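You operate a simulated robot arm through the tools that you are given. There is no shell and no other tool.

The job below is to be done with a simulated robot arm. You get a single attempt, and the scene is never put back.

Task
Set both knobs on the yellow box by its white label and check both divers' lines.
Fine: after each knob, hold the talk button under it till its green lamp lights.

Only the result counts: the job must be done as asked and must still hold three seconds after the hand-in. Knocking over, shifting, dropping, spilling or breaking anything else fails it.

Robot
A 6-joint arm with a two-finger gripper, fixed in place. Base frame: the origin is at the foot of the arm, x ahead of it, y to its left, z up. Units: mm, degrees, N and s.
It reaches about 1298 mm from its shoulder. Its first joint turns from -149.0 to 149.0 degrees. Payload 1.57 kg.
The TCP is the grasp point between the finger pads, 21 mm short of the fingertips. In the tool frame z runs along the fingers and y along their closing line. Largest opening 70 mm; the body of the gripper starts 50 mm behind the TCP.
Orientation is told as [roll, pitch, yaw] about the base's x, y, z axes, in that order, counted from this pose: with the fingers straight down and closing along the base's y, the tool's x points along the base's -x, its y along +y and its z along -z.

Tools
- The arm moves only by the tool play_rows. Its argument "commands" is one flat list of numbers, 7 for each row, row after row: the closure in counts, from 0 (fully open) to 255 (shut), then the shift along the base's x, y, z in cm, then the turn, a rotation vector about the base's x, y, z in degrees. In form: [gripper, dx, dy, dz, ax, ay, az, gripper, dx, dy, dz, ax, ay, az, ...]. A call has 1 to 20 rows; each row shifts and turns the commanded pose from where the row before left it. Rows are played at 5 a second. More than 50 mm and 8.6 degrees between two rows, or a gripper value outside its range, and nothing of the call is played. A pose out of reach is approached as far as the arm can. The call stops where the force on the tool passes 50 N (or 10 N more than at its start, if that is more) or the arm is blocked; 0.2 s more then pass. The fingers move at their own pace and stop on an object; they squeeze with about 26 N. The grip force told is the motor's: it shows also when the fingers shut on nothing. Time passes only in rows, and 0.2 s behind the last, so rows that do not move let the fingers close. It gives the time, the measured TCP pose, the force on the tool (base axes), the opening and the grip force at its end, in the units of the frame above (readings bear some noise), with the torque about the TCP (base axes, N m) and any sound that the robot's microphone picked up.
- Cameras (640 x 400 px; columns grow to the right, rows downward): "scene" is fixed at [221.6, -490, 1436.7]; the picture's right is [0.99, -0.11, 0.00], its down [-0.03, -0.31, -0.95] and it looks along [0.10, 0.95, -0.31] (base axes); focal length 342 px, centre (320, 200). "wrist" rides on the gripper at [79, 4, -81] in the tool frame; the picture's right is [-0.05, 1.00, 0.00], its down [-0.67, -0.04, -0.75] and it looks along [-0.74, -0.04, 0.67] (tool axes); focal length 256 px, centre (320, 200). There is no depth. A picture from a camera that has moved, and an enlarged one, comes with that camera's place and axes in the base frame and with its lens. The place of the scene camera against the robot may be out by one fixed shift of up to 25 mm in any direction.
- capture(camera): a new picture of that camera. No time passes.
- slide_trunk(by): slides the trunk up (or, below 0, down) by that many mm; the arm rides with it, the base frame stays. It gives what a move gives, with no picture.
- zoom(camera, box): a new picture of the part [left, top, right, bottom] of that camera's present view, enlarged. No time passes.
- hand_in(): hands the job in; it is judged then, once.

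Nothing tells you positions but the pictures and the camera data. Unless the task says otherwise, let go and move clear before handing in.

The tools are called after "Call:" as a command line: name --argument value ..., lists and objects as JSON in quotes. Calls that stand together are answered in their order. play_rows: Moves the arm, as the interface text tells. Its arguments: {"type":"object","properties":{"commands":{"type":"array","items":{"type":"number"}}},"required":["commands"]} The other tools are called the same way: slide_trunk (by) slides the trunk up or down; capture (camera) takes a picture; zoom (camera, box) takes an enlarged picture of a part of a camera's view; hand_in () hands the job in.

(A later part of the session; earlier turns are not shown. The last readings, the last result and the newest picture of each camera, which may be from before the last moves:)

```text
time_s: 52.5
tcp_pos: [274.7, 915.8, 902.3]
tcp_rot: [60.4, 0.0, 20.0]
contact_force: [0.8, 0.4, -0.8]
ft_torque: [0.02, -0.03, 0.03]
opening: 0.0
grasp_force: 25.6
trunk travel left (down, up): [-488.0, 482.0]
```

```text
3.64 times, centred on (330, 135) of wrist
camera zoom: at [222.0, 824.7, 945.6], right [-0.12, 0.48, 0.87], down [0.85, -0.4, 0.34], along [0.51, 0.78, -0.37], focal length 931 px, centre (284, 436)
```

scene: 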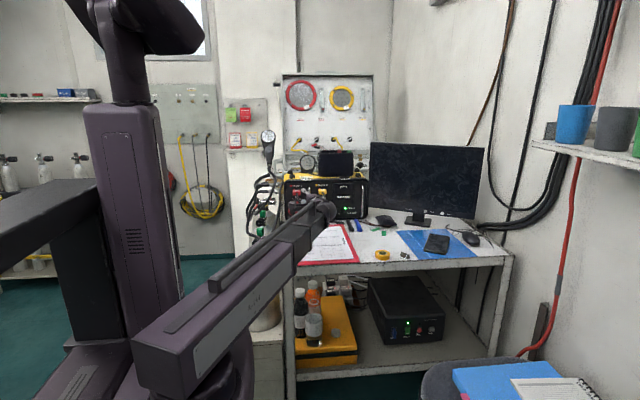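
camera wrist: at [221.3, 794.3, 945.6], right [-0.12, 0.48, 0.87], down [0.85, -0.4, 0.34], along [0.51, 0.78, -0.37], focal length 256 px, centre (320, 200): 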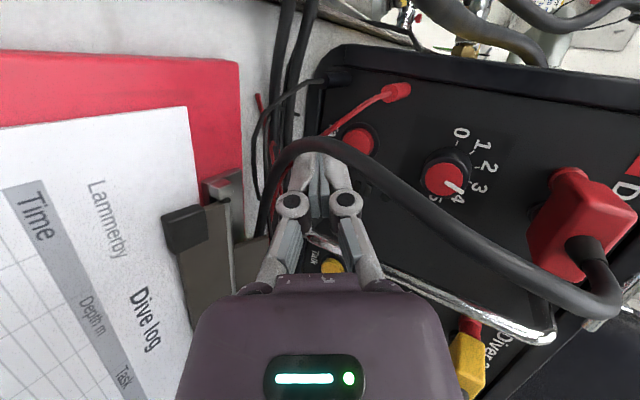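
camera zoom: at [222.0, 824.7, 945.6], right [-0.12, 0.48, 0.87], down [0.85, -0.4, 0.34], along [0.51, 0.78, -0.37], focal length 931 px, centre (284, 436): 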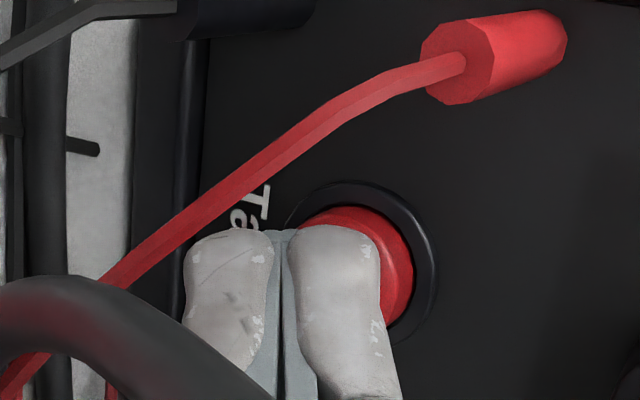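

The upper fingertip is right before the button. I continue in 1.5 mm steps until it pushes.

Call:
play_rows --commands '[255, 0, 0.15, 0, 0, 0, 0, 255, 0, 0.15, 0, 0, 0, 0, 255, 0, 0.15, 0, 0, 0, 0, 255, 0, 0.15, 0, 0, 0, 0]'

Call:
zoom --camera "wrist" --box '[250, 80, 410, 190]'

```text
time_s: 53.5
tcp_pos: [273.3, 921.6, 900.9]
tcp_rot: [60.3, 0.0, 20.1]
contact_force: [-0.7, -0.2, 0.1]
ft_torque: [0.0, 0.0, 0.0]
opening: 0.0
grasp_force: 25.5
trunk travel left (down, up): [-488.0, 482.0]
```

```text
3.64 times, centred on (330, 135) of wrist
camera zoom: at [221.2, 830.8, 945.5], right [-0.12, 0.48, 0.87], down [0.85, -0.4, 0.34], along [0.51, 0.78, -0.37], focal length 931 px, centre (284, 436)
```

zoom: 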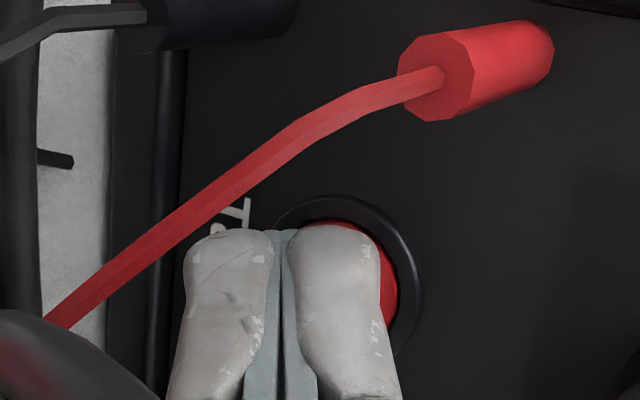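

No force yet; I continue in 1.5 mm steps.

Call:
play_rows --commands '[255, 0, 0.15, 0, 0, 0, 0, 255, 0, 0.15, 0, 0, 0, 0, 255, 0, 0.15, 0, 0, 0, 0]'

Call:
zoom --camera "wrist" --box '[250, 80, 410, 190]'

```text
time_s: 54.3
tcp_pos: [272.6, 927.1, 901.5]
tcp_rot: [60.3, 0.0, 20.0]
contact_force: [-0.6, -1.8, -0.1]
ft_torque: [-0.04, 0.03, 0.0]
opening: 0.1
grasp_force: 26.3
trunk travel left (down, up): [-488.0, 482.0]
heard: click
```

```text
3.64 times, centred on (330, 135) of wrist
camera zoom: at [221.2, 834.5, 945.7], right [-0.12, 0.48, 0.87], down [0.85, -0.4, 0.34], along [0.51, 0.78, -0.37], focal length 931 px, centre (284, 436)
```

zoom: 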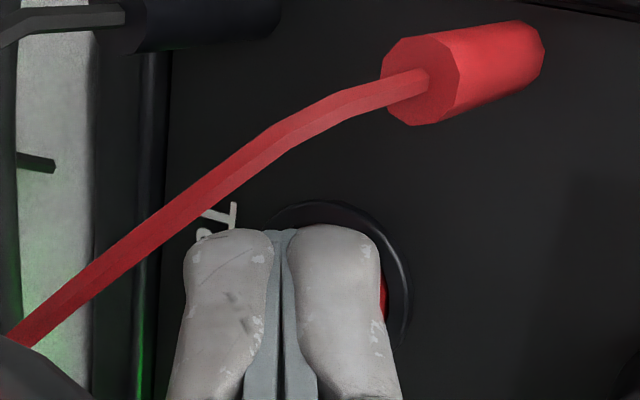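

I heard a click and there is a green glow: the button is pressed. I hold and look for the lamp.

Call:
play_rows --commands '[255, 0, 0, 0, 0, 0, 0, 255, 0, 0, 0, 0, 0, 0, 255, 0, 0, 0, 0, 0, 0]'

Call:
capture --camera "wrist"

Call:
zoom --camera "scene" --box '[280, 180, 340, 230]'

Call:
zoom --camera "wrist" --box '[320, 90, 480, 260]'

```text
time_s: 55.1
tcp_pos: [272.6, 926.5, 901.3]
tcp_rot: [60.3, 0.0, 20.0]
contact_force: [-0.8, -3.1, -0.5]
ft_torque: [-0.03, 0.03, 0.0]
opening: 0.0
grasp_force: 26.1
trunk travel left (down, up): [-488.0, 482.0]
```

```text
taken
camera wrist: at [221.4, 834.5, 945.8], right [-0.12, 0.48, 0.87], down [0.85, -0.4, 0.34], along [0.51, 0.78, -0.37], focal length 256 px, centre (320, 200)
```

wrist: 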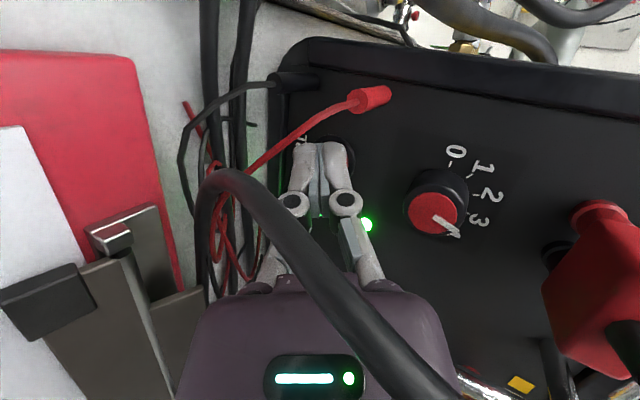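

```text
8.00 times, centred on (310, 205) of scene
camera zoom: at [221.6, -490.0, 1436.7], right [0.99, -0.11, 0.0], down [-0.03, -0.31, -0.95], along [0.1, 0.95, -0.31], focal length 2737 px, centre (400, 160)
```

zoom: 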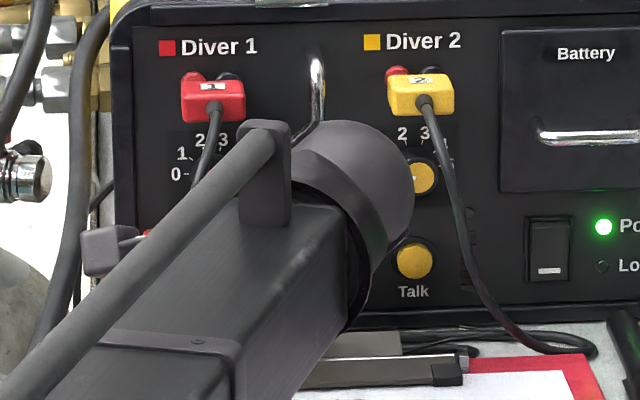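

```text
2.35 times, centred on (400, 175) of wrist
camera zoom: at [221.4, 834.5, 945.8], right [-0.12, 0.48, 0.87], down [0.85, -0.4, 0.34], along [0.51, 0.78, -0.37], focal length 602 px, centre (132, 259)
```

zoom: 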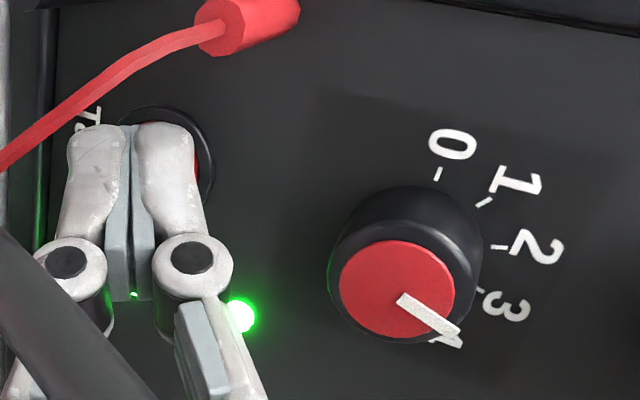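

The Diver 1 green lamp is lit. I hold a moment longer, then retreat straight back.

Call:
play_rows --commands '[255, 0, 0, 0, 0, 0, 0, 255, 0, 0, 0, 0, 0, 0, 255, 0, 0, 0, 0, 0, 0]'

Call:
zoom --camera "wrist" --box '[320, 90, 480, 260]'

Call:
play_rows --commands '[255, 0, -0.5, 0, 0, 0, 0, 255, 0, -1.0, 0, 0, 0, 0, 255, 0, -1.5, 0, 0, 0, 0, 255, 0, -1.0, 0, 0, 0, 0]'

Call:
capture --camera "wrist"

```text
time_s: 55.9
tcp_pos: [272.2, 926.4, 900.5]
tcp_rot: [60.2, 0.0, 20.0]
contact_force: [0.5, -2.9, 0.0]
ft_torque: [0.0, -0.01, -0.02]
opening: 0.0
grasp_force: 26.2
trunk travel left (down, up): [-488.0, 482.0]
```

```text
2.35 times, centred on (400, 175) of wrist
camera zoom: at [221.4, 834.5, 945.7], right [-0.12, 0.48, 0.87], down [0.85, -0.4, 0.34], along [0.51, 0.78, -0.37], focal length 602 px, centre (132, 259)
```

zoom: 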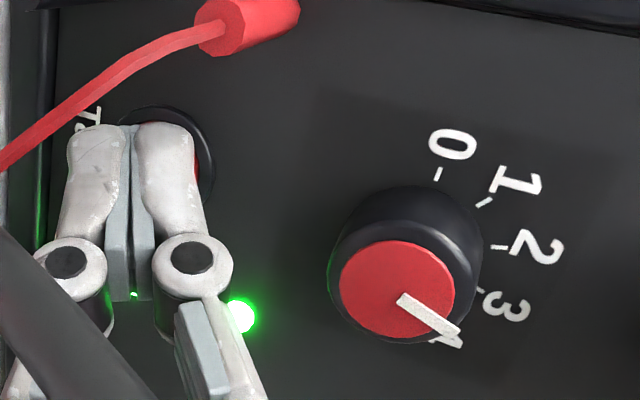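

```text
time_s: 56.9
tcp_pos: [273.4, 885.9, 901.4]
tcp_rot: [60.4, 0.1, 20.0]
contact_force: [0.4, 1.2, -0.3]
ft_torque: [0.03, 0.02, 0.02]
opening: 0.0
grasp_force: 25.8
trunk travel left (down, up): [-488.0, 482.0]
```

```text
taken
camera wrist: at [222.2, 794.0, 945.8], right [-0.12, 0.48, 0.87], down [0.85, -0.4, 0.34], along [0.51, 0.78, -0.36], focal length 256 px, centre (320, 200)
```

wrist: 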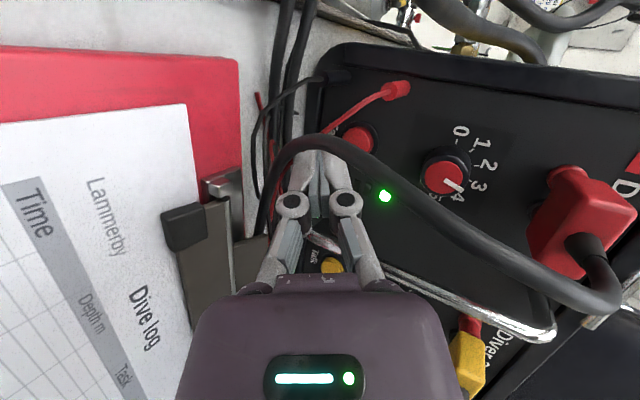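

The lamp stays lit after release. Next knob 2: I raise a little to clear the clip, back off, level the tool and swing the yaw so it comes from the left.

Call:
slide_trunk --by 20

Call:
play_rows --commands '[255, 1.8, -2.9, 0, 0, 0, 0, 255, 1.8, -2.9, 0, 0, 0, 0, 255, 1.8, -2.9, 0, 0, 0, 0, 255, 0, 0, 2.9, 7.05, 2.565, 0, 255, 0, 0, 2.6, 7.05, 2.565, 0, 255, 0, 0, 2.3, 7.05, 2.565, 0, 255, 0, 0, 1.4, 7.05, 2.565, 0, 130, 0, 0, 0, 0, 0, 0]'

Call:
capture --camera "wrist"

```text
time_s: 57.5
tcp_pos: [273.5, 885.5, 921.8]
tcp_rot: [60.4, 0.1, 20.1]
contact_force: [-0.7, -0.5, 0.3]
ft_torque: [-0.04, 0.04, 0.0]
opening: 0.0
grasp_force: 26.1
trunk travel left (down, up): [-508.0, 462.0]
```

```text
time_s: 59.3
tcp_pos: [327.5, 795.3, 1013.6]
tcp_rot: [90.4, 0.0, 20.0]
contact_force: [-0.3, 0.7, -0.3]
ft_torque: [-0.03, 0.02, -0.01]
opening: 34.2
grasp_force: 0.1
out of reach, approached as far as the arm can: row 4, 5, 7
trunk travel left (down, up): [-508.0, 462.0]
```

```text
taken
camera wrist: at [280.9, 692.7, 1018.9], right [0.05, 0.01, 1.0], down [0.88, -0.47, -0.04], along [0.47, 0.88, -0.03], focal length 256 px, centre (320, 200)
```

wrist: 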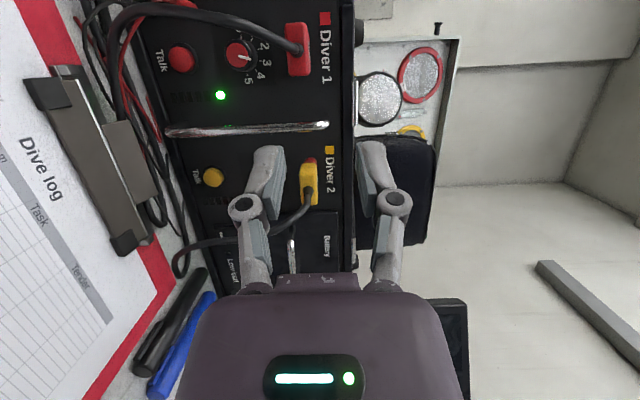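

Lamp 1 still lit. Now I swing the yaw to point slightly right (coming from the left), then lower to knob height.

Call:
play_rows --commands '[130, 0.4, 0, 0, 0, 0, -8.25, 130, 0.4, 0, 0, 0, 0, -8.25, 130, 0.4, 0, 0, 0, 0, -8.25, 130, 0.4, 0, 0, 0, 0, -8.25, 130, 0, 0, 0, 0, 0, 0]'

Call:
capture --camera "wrist"

Call:
zoom --camera "wrist" --box '[140, 100, 320, 230]'

Call:
capture --camera "scene"

```text
time_s: 60.5
tcp_pos: [344.2, 797.8, 1014.0]
tcp_rot: [90.4, 0.1, -13.1]
contact_force: [-0.4, 0.0, -0.6]
ft_torque: [0.01, -0.01, -0.05]
opening: 34.4
grasp_force: 0.0
trunk travel left (down, up): [-508.0, 462.0]
```

```text
taken
camera wrist: at [248.5, 736.1, 1018.8], right [0.05, -0.02, 1.0], down [0.48, -0.88, -0.04], along [0.88, 0.48, -0.04], focal length 256 px, centre (320, 200)
```

wrist: 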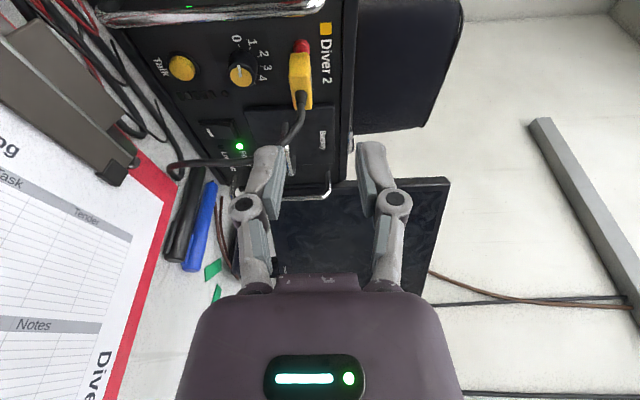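

```text
3.08 times, centred on (230, 165) of wrist
camera zoom: at [248.5, 736.1, 1018.8], right [0.05, -0.02, 1.0], down [0.48, -0.88, -0.04], along [0.88, 0.48, -0.04], focal length 788 px, centre (597, 308)
```

zoom: 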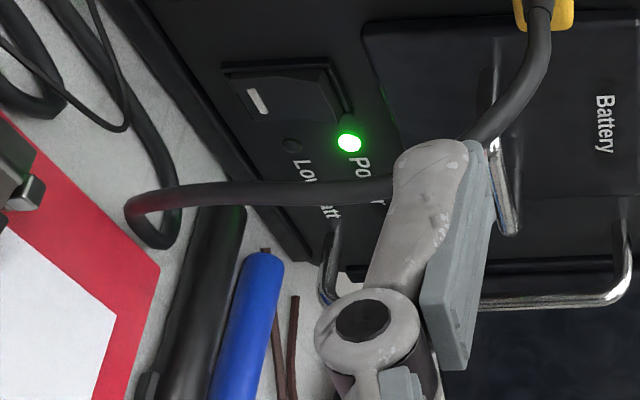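

```text
taken
```

scene: 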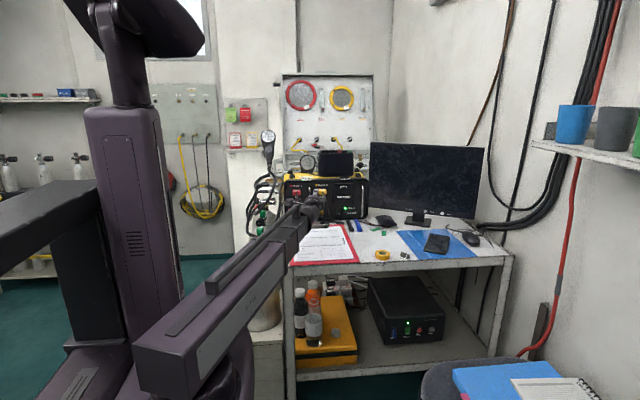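

Cable 2 is where expected (to the right of knob 2). I lower to knob height and pre-roll 27° counter-clockwise.

Call:
slide_trunk --by -65

Call:
play_rows --commands '[130, 0, 0, 0, -1.53, -6.57, 0, 130, 0, 0, 0, -1.53, -6.57, 0, 130, 0, 0, 0, -1.53, -6.57, 0, 130, 0, 0, 0, -1.53, -6.57, 0, 130, 0, 0, 0, 0, 0, 0]'

Call:
capture --camera "wrist"

Call:
zoom --camera "wrist" --box '[180, 20, 360, 140]'

Call:
zoom --camera "scene" --box '[280, 175, 360, 230]'

```text
time_s: 61.6
tcp_pos: [344.2, 797.0, 949.8]
tcp_rot: [90.4, 0.0, -13.0]
contact_force: [0.1, -0.2, 0.5]
ft_torque: [-0.03, 0.02, 0.01]
opening: 34.2
grasp_force: 0.0
trunk travel left (down, up): [-443.0, 527.0]
```

```text
time_s: 62.8
tcp_pos: [344.1, 798.0, 948.0]
tcp_rot: [90.2, -27.1, -12.9]
contact_force: [0.6, -0.2, 0.0]
ft_torque: [0.0, 0.02, -0.03]
opening: 34.3
grasp_force: 0.1
trunk travel left (down, up): [-443.0, 527.0]
```

```text
taken
camera wrist: at [255.5, 734.9, 917.1], right [-0.4, 0.09, 0.91], down [0.43, -0.86, 0.27], along [0.81, 0.5, 0.31], focal length 256 px, centre (320, 200)
```

wrist: 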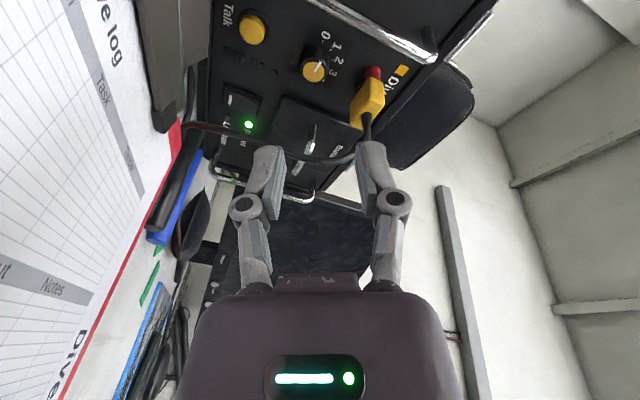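

```text
3.33 times, centred on (270, 80) of wrist
camera zoom: at [255.5, 734.9, 917.1], right [-0.4, 0.09, 0.91], down [0.43, -0.86, 0.27], along [0.81, 0.5, 0.31], focal length 853 px, centre (487, 600)
```

zoom: 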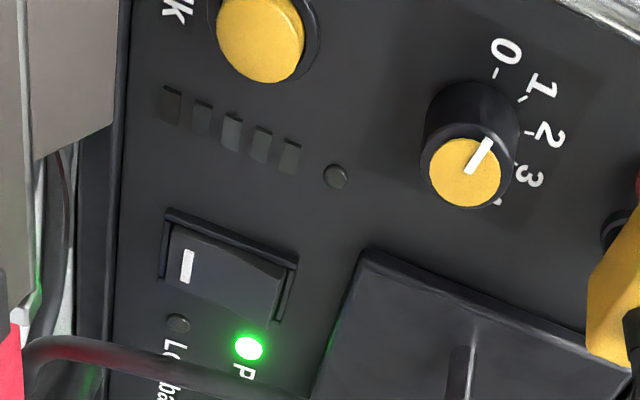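

```text
7.27 times, centred on (320, 202) of scene
camera zoom: at [221.6, -490.0, 1436.7], right [0.99, -0.11, 0.0], down [-0.03, -0.31, -0.95], along [0.1, 0.95, -0.31], focal length 2488 px, centre (320, 182)
```

zoom: 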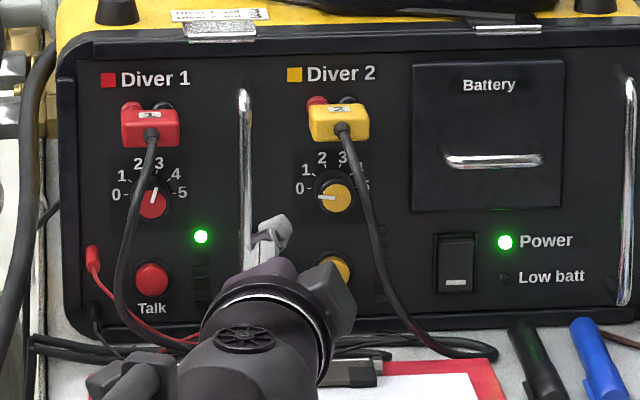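

Knob 2 measures (383, 930, 949); lamp 1 still lit and knob 1 at 3. I approach knob 2, stopping short to check.

Call:
play_rows --commands '[130, 0.76, 2.65, 0, 0, 0, 0, 130, 0.76, 2.65, 0, 0, 0, 0, 130, 0.76, 2.65, 0, 0, 0, 0, 130, 0.76, 2.65, 0, 0, 0, 0]'

Call:
capture --camera "wrist"

Call:
zoom --camera "scene" --box '[280, 175, 360, 230]'

```text
time_s: 63.8
tcp_pos: [376.1, 903.4, 948.6]
tcp_rot: [90.2, -27.0, -12.9]
contact_force: [0.1, -0.7, 0.0]
ft_torque: [0.03, -0.01, 0.02]
opening: 34.3
grasp_force: 0.0
trunk travel left (down, up): [-443.0, 527.0]
```

```text
taken
camera wrist: at [286.4, 841.1, 916.9], right [-0.4, 0.09, 0.91], down [0.43, -0.86, 0.27], along [0.81, 0.5, 0.3], focal length 256 px, centre (320, 200)
```

wrist: 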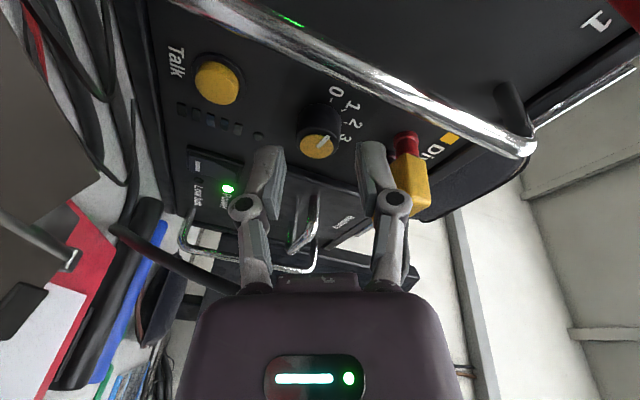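

```text
7.27 times, centred on (320, 202) of scene
camera zoom: at [221.6, -490.0, 1436.7], right [0.99, -0.11, 0.0], down [-0.03, -0.31, -0.95], along [0.1, 0.95, -0.31], focal length 2488 px, centre (320, 182)
```

zoom: 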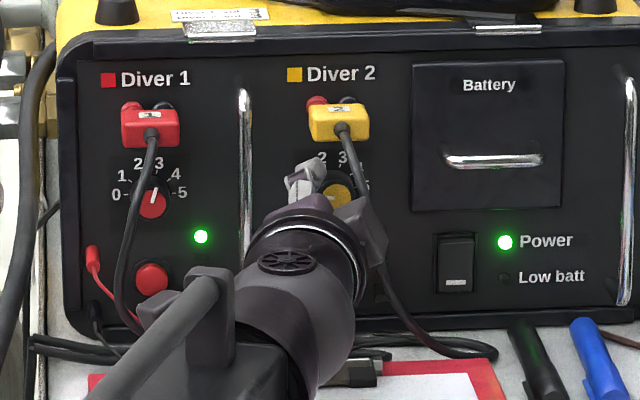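

No contact. I advance the last 18 mm and grip.

Call:
play_rows --commands '[130, 0.1, 0.45, 0, 0, 0, 0, 130, 0.1, 0.45, 0, 0, 0, 0, 130, 0.1, 0.45, 0, 0, 0, 0, 130, 0.1, 0.45, 0, 0, 0, 0, 130, 0, 0, 0, 0, 0, 0]'

Call:
capture --camera "wrist"

Call:
zoom --camera "wrist" --box '[240, 90, 400, 200]'

```text
time_s: 65.0
tcp_pos: [380.0, 921.6, 948.0]
tcp_rot: [90.3, -27.0, -13.1]
contact_force: [0.5, 0.0, 0.3]
ft_torque: [-0.02, -0.01, -0.04]
opening: 34.5
grasp_force: 0.1
trunk travel left (down, up): [-443.0, 527.0]
```

```text
taken
camera wrist: at [290.2, 858.9, 917.2], right [-0.4, 0.09, 0.91], down [0.43, -0.86, 0.27], along [0.81, 0.5, 0.31], focal length 256 px, centre (320, 200)
```

wrist: 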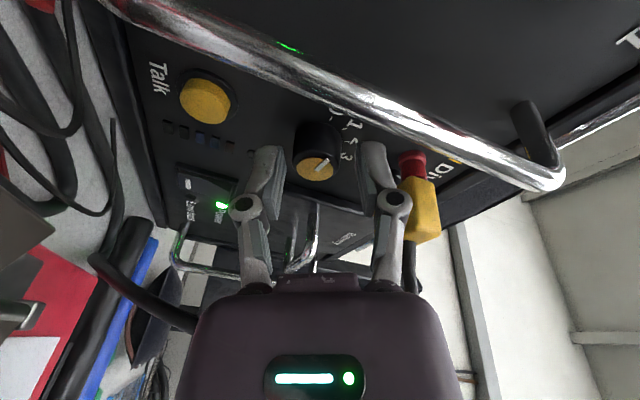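

```text
3.64 times, centred on (320, 145) of wrist
camera zoom: at [290.2, 858.9, 917.2], right [-0.4, 0.09, 0.91], down [0.43, -0.86, 0.27], along [0.81, 0.5, 0.31], focal length 931 px, centre (320, 400)
```

zoom: 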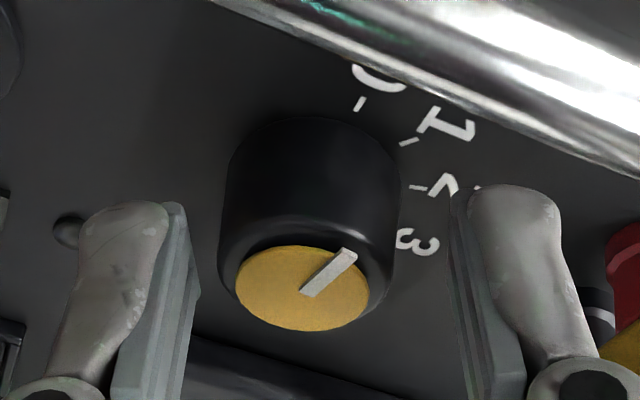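

Well straddled. I grip and turn 27° clockwise.

Call:
play_rows --commands '[255, 0, 0, 0, 0, 0, 0, 255, 0, 0, 0, 0, 0, 0, 255, 0, 0, 0, 0, 0, 0, 255, 0, 0, 0, 1.01, 4.385, 0, 255, 0, 0, 0, 1.01, 4.385, 0, 255, 0, 0, 0, 1.01, 4.385, 0, 255, 0, 0, 0, 1.01, 4.385, 0, 255, 0, 0, 0, 1.01, 4.385, 0, 255, 0, 0, 0, 1.01, 4.385, 0]'

Call:
capture --camera "wrist"

Call:
zoom --camera "wrist" --box '[270, 100, 380, 200]'

Call:
zoom --camera "scene" --box '[310, 190, 334, 210]'

```text
time_s: 67.0
tcp_pos: [381.1, 921.3, 946.6]
tcp_rot: [90.2, 0.2, -13.1]
contact_force: [7.3, -7.3, -18.1]
ft_torque: [-0.53, 0.08, 0.06]
opening: 23.4
grasp_force: 31.9
trunk travel left (down, up): [-443.0, 527.0]
```

```text
taken
camera wrist: at [284.8, 860.4, 952.7], right [0.05, -0.02, 1.0], down [0.48, -0.88, -0.04], along [0.88, 0.48, -0.04], focal length 256 px, centre (320, 200)
```

wrist: 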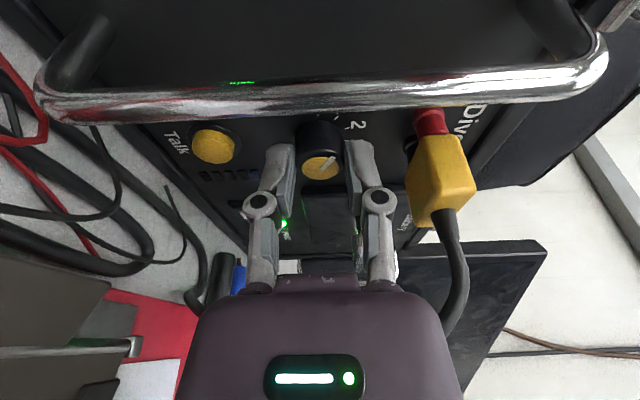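

```text
4.00 times, centred on (325, 150) of wrist
camera zoom: at [284.8, 860.4, 952.7], right [0.05, -0.02, 1.0], down [0.48, -0.88, -0.04], along [0.88, 0.48, -0.04], focal length 1024 px, centre (300, 400)
```

zoom: 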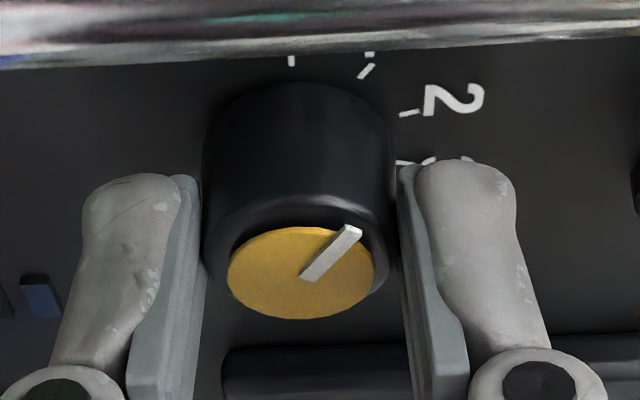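

```text
16.00 times, centred on (322, 200) of scene
camera zoom: at [221.6, -490.0, 1436.7], right [0.99, -0.11, 0.0], down [-0.03, -0.31, -0.95], along [0.1, 0.95, -0.31], focal length 5474 px, centre (288, 200)
```

zoom: 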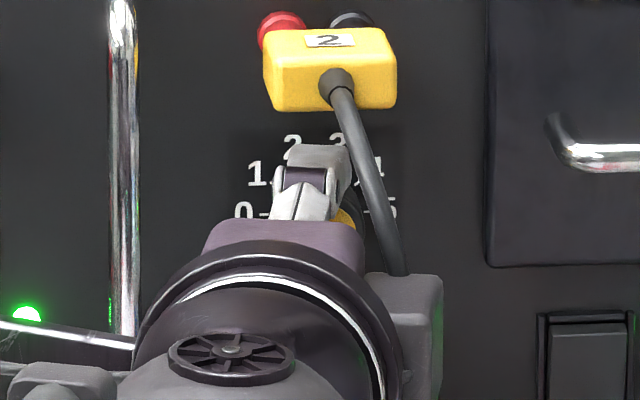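

Knob 2 turned to about 35°. I release, drop the trunk 2 mm (the grip was pulling the tool down), roll back, re-grip and turn again.

Call:
play_rows --commands '[130, 0, 0, 0, 0, 0, 0, 130, 0, 0, 0, 0, 0, 0]'

Call:
slide_trunk --by -2

Call:
play_rows --commands '[130, 0, 0, 0, -1.53, -6.57, 0, 130, 0, 0, 0, -1.53, -6.57, 0, 130, 0, 0, 0, -1.53, -6.57, 0, 130, 0, 0, 0, -1.53, -6.57, 0, 130, 0, 0, 0, 0, 0, 0, 255, 0, 0, 0, 0, 0, 0, 255, 0, 0, 0, 0, 0, 0, 255, 0, 0, 0, 0, 0, 0, 255, 0, 0, 0, 1.01, 4.385, 0, 255, 0, 0, 0, 1.01, 4.385, 0, 255, 0, 0, 0, 1.01, 4.385, 0, 255, 0, 0, 0, 1.01, 4.385, 0, 255, 0, 0, 0, 1.01, 4.385, 0, 255, 0, 0, 0, 1.01, 4.385, 0]'

Call:
zoom --camera "wrist" --box '[270, 100, 380, 200]'

```text
time_s: 67.6
tcp_pos: [378.6, 921.0, 948.9]
tcp_rot: [90.4, -0.1, -12.9]
contact_force: [-0.2, 0.4, -0.1]
ft_torque: [-0.05, 0.0, 0.03]
opening: 34.4
grasp_force: 0.0
trunk travel left (down, up): [-443.0, 527.0]
```

```text
time_s: 68.1
tcp_pos: [378.4, 921.4, 947.3]
tcp_rot: [90.4, 0.0, -13.0]
contact_force: [0.2, 0.9, 0.1]
ft_torque: [-0.01, 0.0, -0.01]
opening: 34.1
grasp_force: 0.2
trunk travel left (down, up): [-441.0, 529.0]
```

```text
time_s: 71.1
tcp_pos: [379.2, 921.4, 947.5]
tcp_rot: [90.4, 0.1, -13.0]
contact_force: [2.8, -0.6, 4.2]
ft_torque: [-0.17, -0.05, 0.23]
opening: 23.5
grasp_force: 32.1
trunk travel left (down, up): [-441.0, 529.0]
```

```text
4.00 times, centred on (325, 150) of wrist
camera zoom: at [283.2, 860.0, 952.4], right [0.05, -0.02, 1.0], down [0.48, -0.88, -0.04], along [0.87, 0.48, -0.04], focal length 1024 px, centre (300, 400)
```

zoom: 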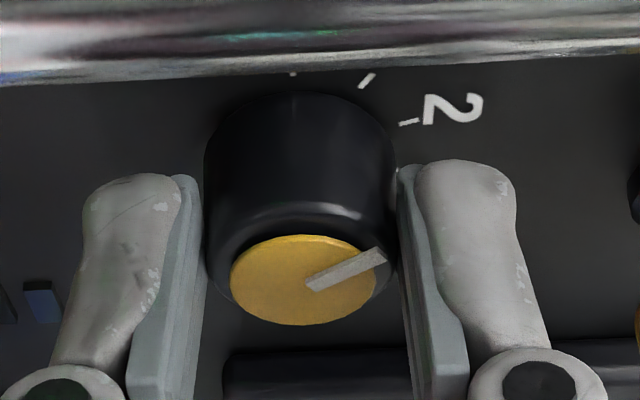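

About 57° now. Another stroke of 30°.

Call:
play_rows --commands '[130, 0, 0, 0, 0, 0, 0, 130, 0, 0, 0, 0, 0, 0, 130, 0, 0, 0, -1.53, -6.57, 0, 130, 0, 0, 0, -1.53, -6.57, 0, 130, 0, 0, 0, -1.53, -6.57, 0, 130, 0, 0, 0, -1.53, -6.57, 0, 130, 0, 0, 0, 0, 0, 0, 255, 0, 0, 0, 0, 0, 0, 255, 0, 0, 0, 0, 0, 0, 255, 0, 0, 0, 0, 0, 0, 255, 0, 0, 0, 1.125, 4.87, 0, 255, 0, 0, 0, 1.125, 4.87, 0, 255, 0, 0, 0, 1.125, 4.87, 0, 255, 0, 0, 0, 1.125, 4.87, 0, 255, 0, 0, 0, 1.125, 4.87, 0, 255, 0, 0, 0, 1.125, 4.87, 0]'

Call:
zoom --camera "wrist" --box '[270, 100, 380, 200]'

Call:
zoom --camera "scene" --box '[310, 190, 334, 210]'

```text
time_s: 74.5
tcp_pos: [379.8, 921.4, 948.0]
tcp_rot: [90.3, 3.1, -12.8]
contact_force: [1.3, 11.8, 17.0]
ft_torque: [0.11, -0.14, 0.38]
opening: 23.5
grasp_force: 32.0
trunk travel left (down, up): [-441.0, 529.0]
```

```text
4.00 times, centred on (325, 150) of wrist
camera zoom: at [282.9, 859.1, 956.8], right [0.1, -0.03, 0.99], down [0.48, -0.87, -0.08], along [0.87, 0.48, -0.08], focal length 1024 px, centre (300, 400)
```

zoom: 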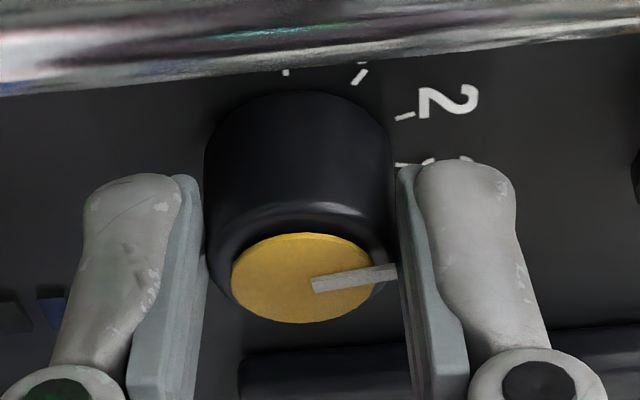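

```text
16.00 times, centred on (322, 200) of scene
camera zoom: at [221.6, -490.0, 1436.7], right [0.99, -0.11, 0.0], down [-0.03, -0.31, -0.95], along [0.1, 0.95, -0.31], focal length 5474 px, centre (288, 200)
```

zoom: 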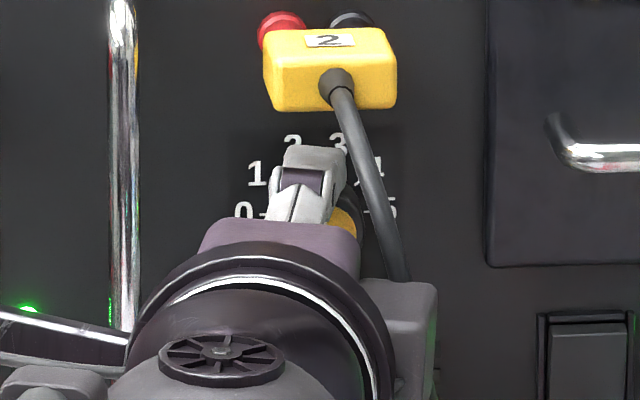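

About 81° now. One more stroke of 32°.

Call:
play_rows --commands '[130, 0, 0, 0, 0, 0, 0, 130, 0, 0, 0, 0, 0, 0, 130, 0, 0, 0, -1.7, -7.31, 0, 130, 0, 0, 0, -1.7, -7.31, 0, 130, 0, 0, 0, -1.7, -7.31, 0, 130, 0, 0, 0, -1.7, -7.31, 0, 130, 0, 0, 0, 0, 0, 0, 255, 0, 0, 0, 0, 0, 0, 255, 0, 0, 0, 0, 0, 0, 255, 0, 0, 0, 0, 0, 0, 255, 0, 0, 0, 1.2, 5.19, 0, 255, 0, 0, 0, 1.2, 5.19, 0, 255, 0, 0, 0, 1.2, 5.19, 0, 255, 0, 0, 0, 1.2, 5.19, 0, 255, 0, 0, 0, 1.2, 5.19, 0, 255, 0, 0, 0, 1.2, 5.19, 0]'

Call:
zoom --camera "wrist" --box '[270, 100, 380, 200]'

```text
time_s: 77.9
tcp_pos: [379.9, 920.2, 947.5]
tcp_rot: [90.3, 5.1, -13.0]
contact_force: [-0.6, 2.7, 13.4]
ft_torque: [0.0, -0.05, -0.37]
opening: 23.5
grasp_force: 31.9
trunk travel left (down, up): [-441.0, 529.0]
```

```text
4.00 times, centred on (325, 150) of wrist
camera zoom: at [283.7, 858.7, 959.5], right [0.14, -0.04, 0.99], down [0.48, -0.87, -0.1], along [0.87, 0.48, -0.1], focal length 1024 px, centre (300, 400)
```

zoom: 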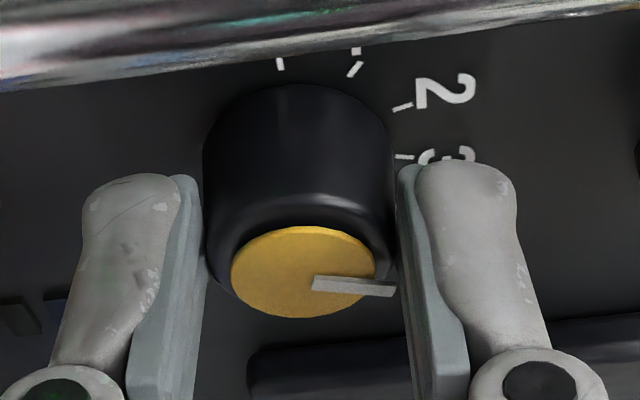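

It reads about 108° = 3. I release and back off along the tool to verify.

Call:
play_rows --commands '[130, 0, 0, 0, 0, 0, 0, 130, 0, 0, 0, 0, 0, 0, 130, -0.35, -1.5, 0, 0, 0, 0, 130, -0.58, -2.5, 0, 0, 0, 0, 130, -0.58, -2.5, 0, 0, 0, 0, 130, -0.7, -3, 0, 0, 0, 0, 130, 0, 0, 0, 0, 0, 0]'

Call:
capture --camera "wrist"

Call:
zoom --camera "wrist" --box '[260, 60, 350, 130]'

Call:
zoom --camera "scene" --box '[310, 190, 334, 210]'

```text
time_s: 79.5
tcp_pos: [357.0, 825.4, 946.7]
tcp_rot: [90.4, 4.9, -13.0]
contact_force: [1.3, 0.3, -0.2]
ft_torque: [0.01, 0.0, -0.03]
opening: 34.0
grasp_force: 0.1
trunk travel left (down, up): [-441.0, 529.0]
```

```text
taken
camera wrist: at [261.6, 764.1, 958.8], right [0.13, -0.04, 0.99], down [0.48, -0.87, -0.1], along [0.87, 0.49, -0.1], focal length 256 px, centre (320, 200)
```

wrist: 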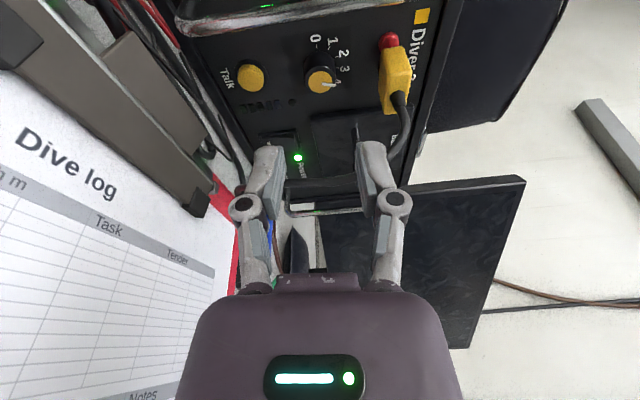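

```text
5.71 times, centred on (305, 95) of wrist
camera zoom: at [261.6, 764.1, 958.8], right [0.13, -0.04, 0.99], down [0.48, -0.87, -0.1], along [0.87, 0.49, -0.1], focal length 1463 px, centre (406, 800)
```

zoom: 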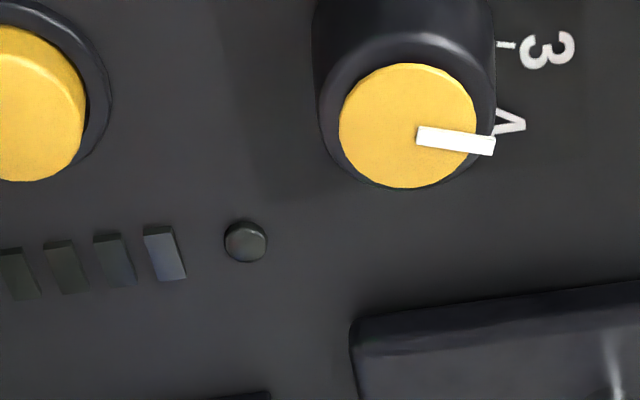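

```text
16.00 times, centred on (322, 200) of scene
camera zoom: at [221.6, -490.0, 1436.7], right [0.99, -0.11, 0.0], down [-0.03, -0.31, -0.95], along [0.1, 0.95, -0.31], focal length 5474 px, centre (288, 200)
```

zoom: 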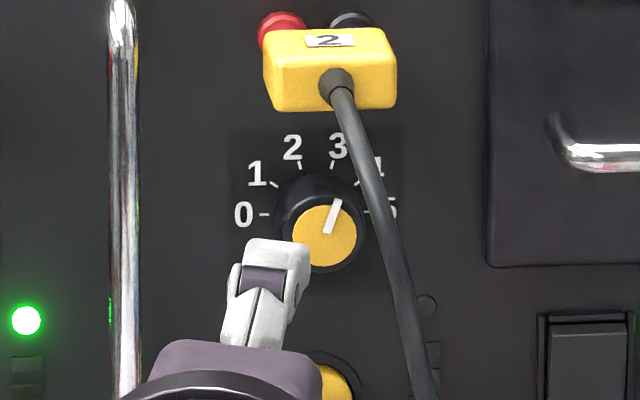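

Knob 2 stands at 3 (≈109°). Now talk button 2 at about (383, 945, 896): back off, close fingers, level roll, raise the trunk and pitch down 30°.

Call:
play_rows --commands '[130, -0.6, -2.5, 0, 0, 0, 0, 255, 0, 0, 0, -1.1, -4.77, 0, 255, 0, 0, 0, 0, 0, 0, 255, 0, 0, 0, 0, 0, 0]'

Call:
slide_trunk --by 62

Call:
play_rows --commands '[255, 0, 0, -1.2, -7.305, 1.69, 0, 255, 0, 0, -2.3, -7.305, 1.69, 0, 255, 0, 0, -2.6, -7.305, 1.69, 0, 255, 0, 0, -3.0, -7.305, 1.69, 0, 255, 0, 0, 0, 0, 0, 0]'

Call:
capture --camera "wrist"

Call:
zoom --camera "scene" --box '[280, 175, 360, 230]'

```text
time_s: 80.5
tcp_pos: [349.9, 800.9, 947.3]
tcp_rot: [90.4, 0.0, -12.8]
contact_force: [0.3, -0.5, -0.3]
ft_torque: [-0.01, -0.01, 0.01]
opening: 0.0
grasp_force: 25.8
trunk travel left (down, up): [-441.0, 529.0]
```

```text
time_s: 81.5
tcp_pos: [350.0, 800.8, 1009.6]
tcp_rot: [90.4, 0.0, -12.9]
contact_force: [0.5, 0.2, -0.2]
ft_torque: [-0.02, 0.02, 0.02]
opening: 0.0
grasp_force: 26.0
trunk travel left (down, up): [-503.0, 467.0]
```

```text
time_s: 82.7
tcp_pos: [346.6, 800.3, 916.9]
tcp_rot: [60.2, 0.1, -13.0]
contact_force: [0.3, -0.5, 0.3]
ft_torque: [-0.01, 0.03, -0.05]
opening: 0.0
grasp_force: 25.8
out of reach, approached as far as the arm can: row 1, 2, 4
trunk travel left (down, up): [-503.0, 467.0]
```

```text
taken
camera wrist: at [254.3, 751.8, 960.5], right [0.16, 0.47, 0.87], down [0.5, -0.8, 0.34], along [0.85, 0.38, -0.37], focal length 256 px, centre (320, 200)
```

wrist: 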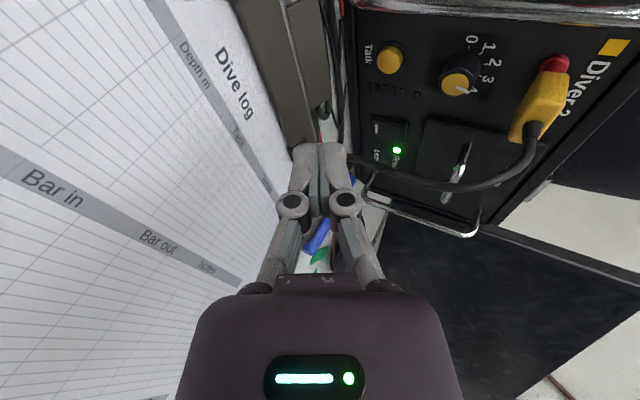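

```text
7.27 times, centred on (320, 202) of scene
camera zoom: at [221.6, -490.0, 1436.7], right [0.99, -0.11, 0.0], down [-0.03, -0.31, -0.95], along [0.1, 0.95, -0.31], focal length 2488 px, centre (320, 182)
```

zoom: 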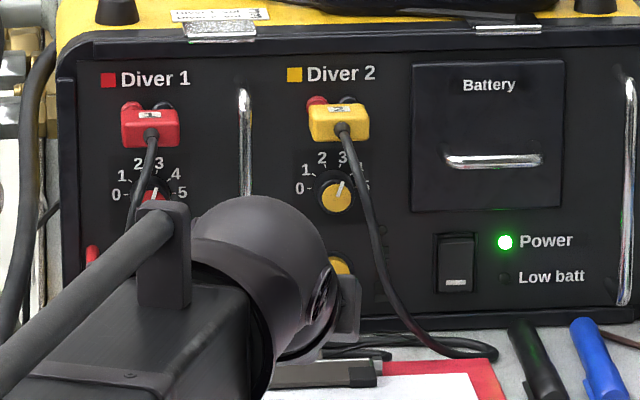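

Tool pitched, lamp 1... the beam hides it now, but both knobs read 3. I move in toward button 2 above the clip, then lower 16 mm.

Call:
play_rows --commands '[255, 1.03, 2.86, 0, 0, 0, 0, 255, 1.03, 2.86, 0, 0, 0, 0, 255, 1.03, 2.86, 0, 0, 0, 0]'

Call:
slide_trunk --by -16

Call:
capture --camera "wrist"

Call:
zoom --camera "wrist" --box '[250, 60, 410, 190]'

```text
time_s: 83.5
tcp_pos: [379.4, 890.1, 915.9]
tcp_rot: [60.3, 0.2, -13.0]
contact_force: [0.2, -1.0, -1.2]
ft_torque: [-0.01, 0.02, -0.02]
opening: 0.2
grasp_force: 25.5
trunk travel left (down, up): [-503.0, 467.0]
```

```text
time_s: 84.2
tcp_pos: [380.7, 889.2, 899.4]
tcp_rot: [60.3, 0.1, -13.0]
contact_force: [-0.3, -0.5, 0.5]
ft_torque: [0.02, 0.0, -0.02]
opening: 0.0
grasp_force: 26.2
trunk travel left (down, up): [-487.0, 483.0]
```

```text
taken
camera wrist: at [286.7, 839.9, 944.6], right [0.16, 0.47, 0.87], down [0.5, -0.8, 0.34], along [0.85, 0.38, -0.37], focal length 256 px, centre (320, 200)
```

wrist: 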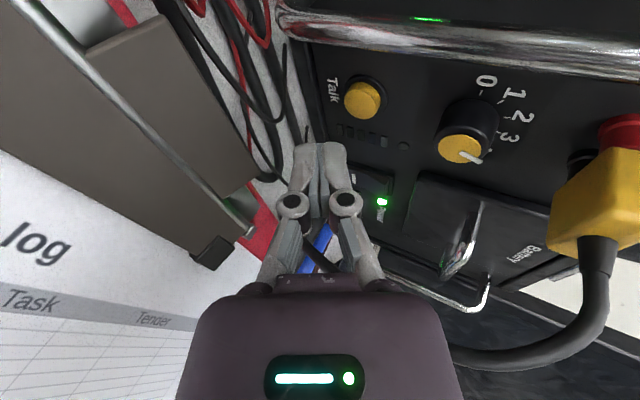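

```text
3.08 times, centred on (330, 125) of wrist
camera zoom: at [286.7, 839.9, 944.6], right [0.16, 0.47, 0.87], down [0.5, -0.8, 0.34], along [0.85, 0.38, -0.37], focal length 788 px, centre (289, 431)
```

zoom: 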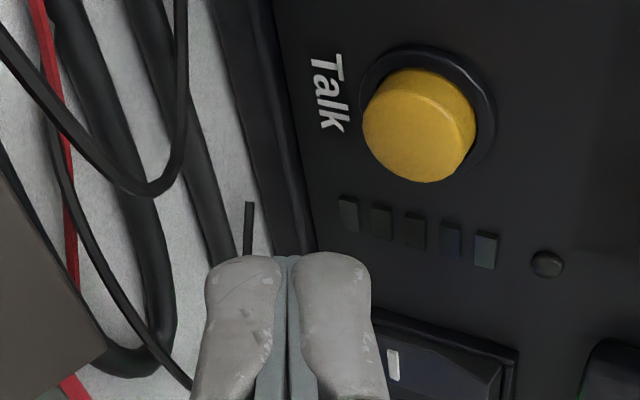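

Aligned with button 2 (button x≈381). I advance, then in 1.5 mm steps.

Call:
play_rows --commands '[255, 0, 0.9, 0, 0, 0, 0, 255, 0, 0.9, 0, 0, 0, 0, 255, 0, 0.8, 0, 0, 0, 0, 255, 0, 0.2, 0, 0, 0, 0, 255, 0, 0.15, 0, 0, 0, 0]'

Call:
zoom --camera "wrist" --box '[250, 60, 410, 190]'

```text
time_s: 85.3
tcp_pos: [379.2, 918.2, 900.1]
tcp_rot: [60.2, 0.0, -13.0]
contact_force: [0.1, -0.3, 0.3]
ft_torque: [0.02, 0.0, 0.0]
opening: 0.0
grasp_force: 26.2
trunk travel left (down, up): [-487.0, 483.0]
```

```text
3.08 times, centred on (330, 125) of wrist
camera zoom: at [287.1, 869.3, 944.6], right [0.16, 0.47, 0.87], down [0.5, -0.8, 0.34], along [0.85, 0.38, -0.37], focal length 788 px, centre (289, 431)
```

zoom: 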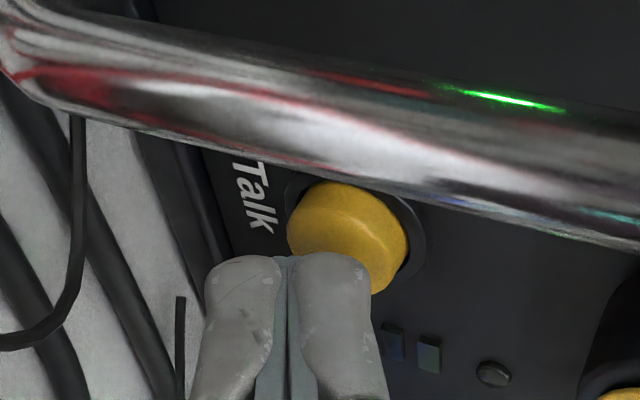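

The upper fingertip is on line with the button. I continue until the click.

Call:
play_rows --commands '[255, 0, 0.15, 0, 0, 0, 0, 255, 0, 0.15, 0, 0, 0, 0, 255, 0, 0.15, 0, 0, 0, 0, 255, 0, 0.15, 0, 0, 0, 0]'

Call:
capture --camera "wrist"

Call:
zoom --camera "wrist" --box '[250, 60, 410, 190]'

```text
time_s: 86.3
tcp_pos: [379.3, 924.6, 900.3]
tcp_rot: [60.2, 0.1, -12.9]
contact_force: [-0.1, -1.3, 0.9]
ft_torque: [-0.01, -0.02, -0.01]
opening: 0.1
grasp_force: 25.6
trunk travel left (down, up): [-487.0, 483.0]
```

```text
taken
camera wrist: at [286.7, 875.6, 944.7], right [0.16, 0.47, 0.87], down [0.5, -0.8, 0.34], along [0.85, 0.38, -0.37], focal length 256 px, centre (320, 200)
```

wrist: 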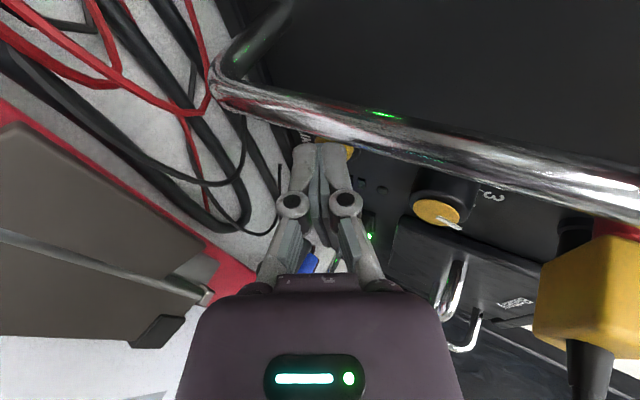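

```text
3.08 times, centred on (330, 125) of wrist
camera zoom: at [286.7, 875.6, 944.7], right [0.16, 0.47, 0.87], down [0.5, -0.8, 0.34], along [0.85, 0.38, -0.37], focal length 788 px, centre (289, 431)
```

zoom: 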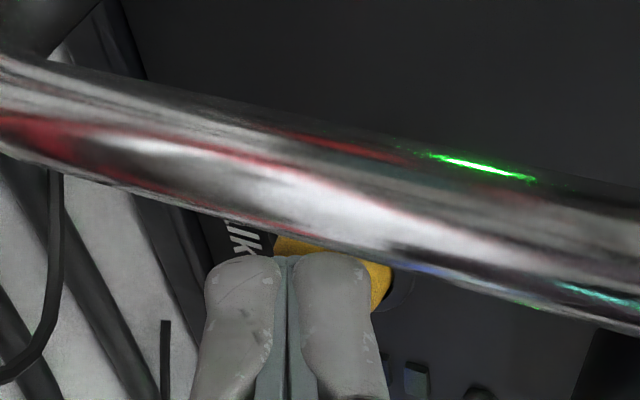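

Slight contact (1.3 N). A little further.

Call:
play_rows --commands '[255, 0, 0.1, 0, 0, 0, 0, 255, 0, 0.1, 0, 0, 0, 0, 255, 0, 0, 0, 0, 0, 0]'

Call:
capture --camera "wrist"

Call:
zoom --camera "scene" --box '[280, 175, 360, 230]'

```text
time_s: 87.2
tcp_pos: [378.6, 927.6, 899.4]
tcp_rot: [60.2, 0.1, -13.0]
contact_force: [0.9, -3.1, -0.4]
ft_torque: [0.0, 0.01, 0.0]
opening: 0.0
grasp_force: 26.1
trunk travel left (down, up): [-487.0, 483.0]
heard: click
```

```text
taken
camera wrist: at [286.4, 877.8, 944.8], right [0.16, 0.47, 0.87], down [0.5, -0.8, 0.34], along [0.85, 0.38, -0.37], focal length 256 px, centre (320, 200)
```

wrist: 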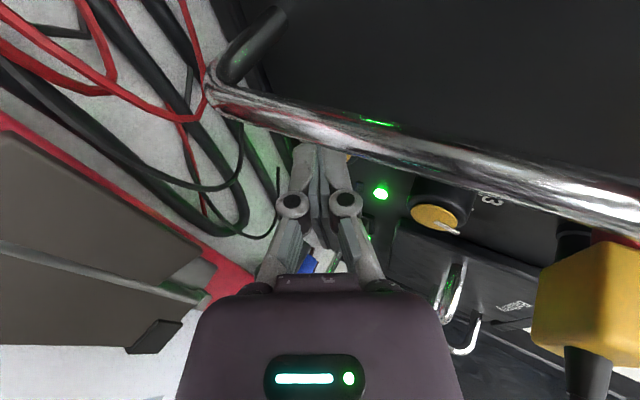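

```text
7.27 times, centred on (320, 202) of scene
camera zoom: at [221.6, -490.0, 1436.7], right [0.99, -0.11, 0.0], down [-0.03, -0.31, -0.95], along [0.1, 0.95, -0.31], focal length 2488 px, centre (320, 182)
```

zoom: 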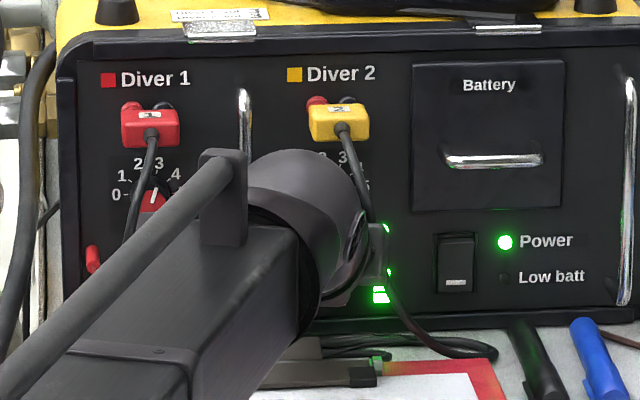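

Click heard, and Diver 2's green lamp is lit (with level bars showing). I hold about a second longer and confirm.

Call:
play_rows --commands '[255, 0, 0, 0, 0, 0, 0, 255, 0, 0, 0, 0, 0, 0, 255, 0, 0, 0, 0, 0, 0, 255, 0, 0, 0, 0, 0, 0, 255, 0, 0, 0, 0, 0, 0]'

Call:
zoom --camera "wrist" --box '[330, 150, 470, 260]'

Call:
zoom --camera "scene" --box '[320, 195, 350, 220]'

```text
time_s: 88.3
tcp_pos: [378.7, 925.7, 901.0]
tcp_rot: [60.3, 0.1, -13.1]
contact_force: [-1.2, -3.4, 0.3]
ft_torque: [0.0, -0.03, 0.05]
opening: 0.1
grasp_force: 26.6
trunk travel left (down, up): [-487.0, 483.0]
```

```text
3.64 times, centred on (400, 205) of wrist
camera zoom: at [286.2, 877.8, 944.8], right [0.16, 0.47, 0.87], down [0.5, -0.8, 0.34], along [0.85, 0.38, -0.37], focal length 931 px, centre (29, 182)
```

zoom: 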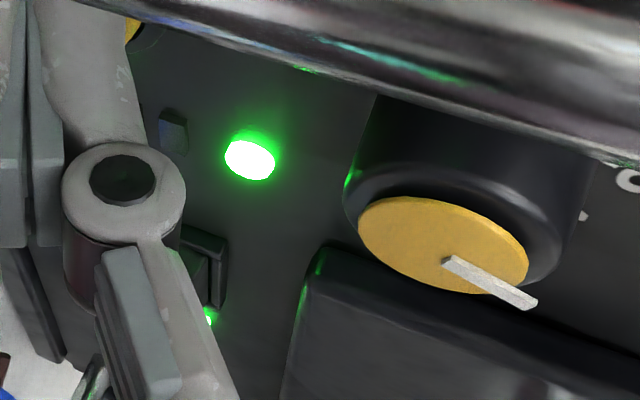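

```text
16.00 times, centred on (335, 208) of scene
camera zoom: at [221.6, -490.0, 1436.7], right [0.99, -0.11, 0.0], down [-0.03, -0.31, -0.95], along [0.1, 0.95, -0.31], focal length 5474 px, centre (80, 80)
```

zoom: 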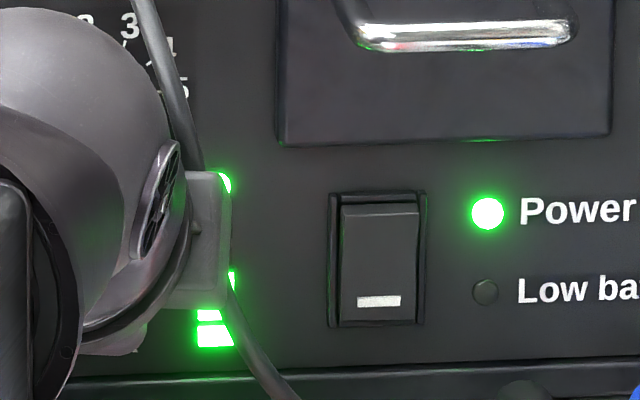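

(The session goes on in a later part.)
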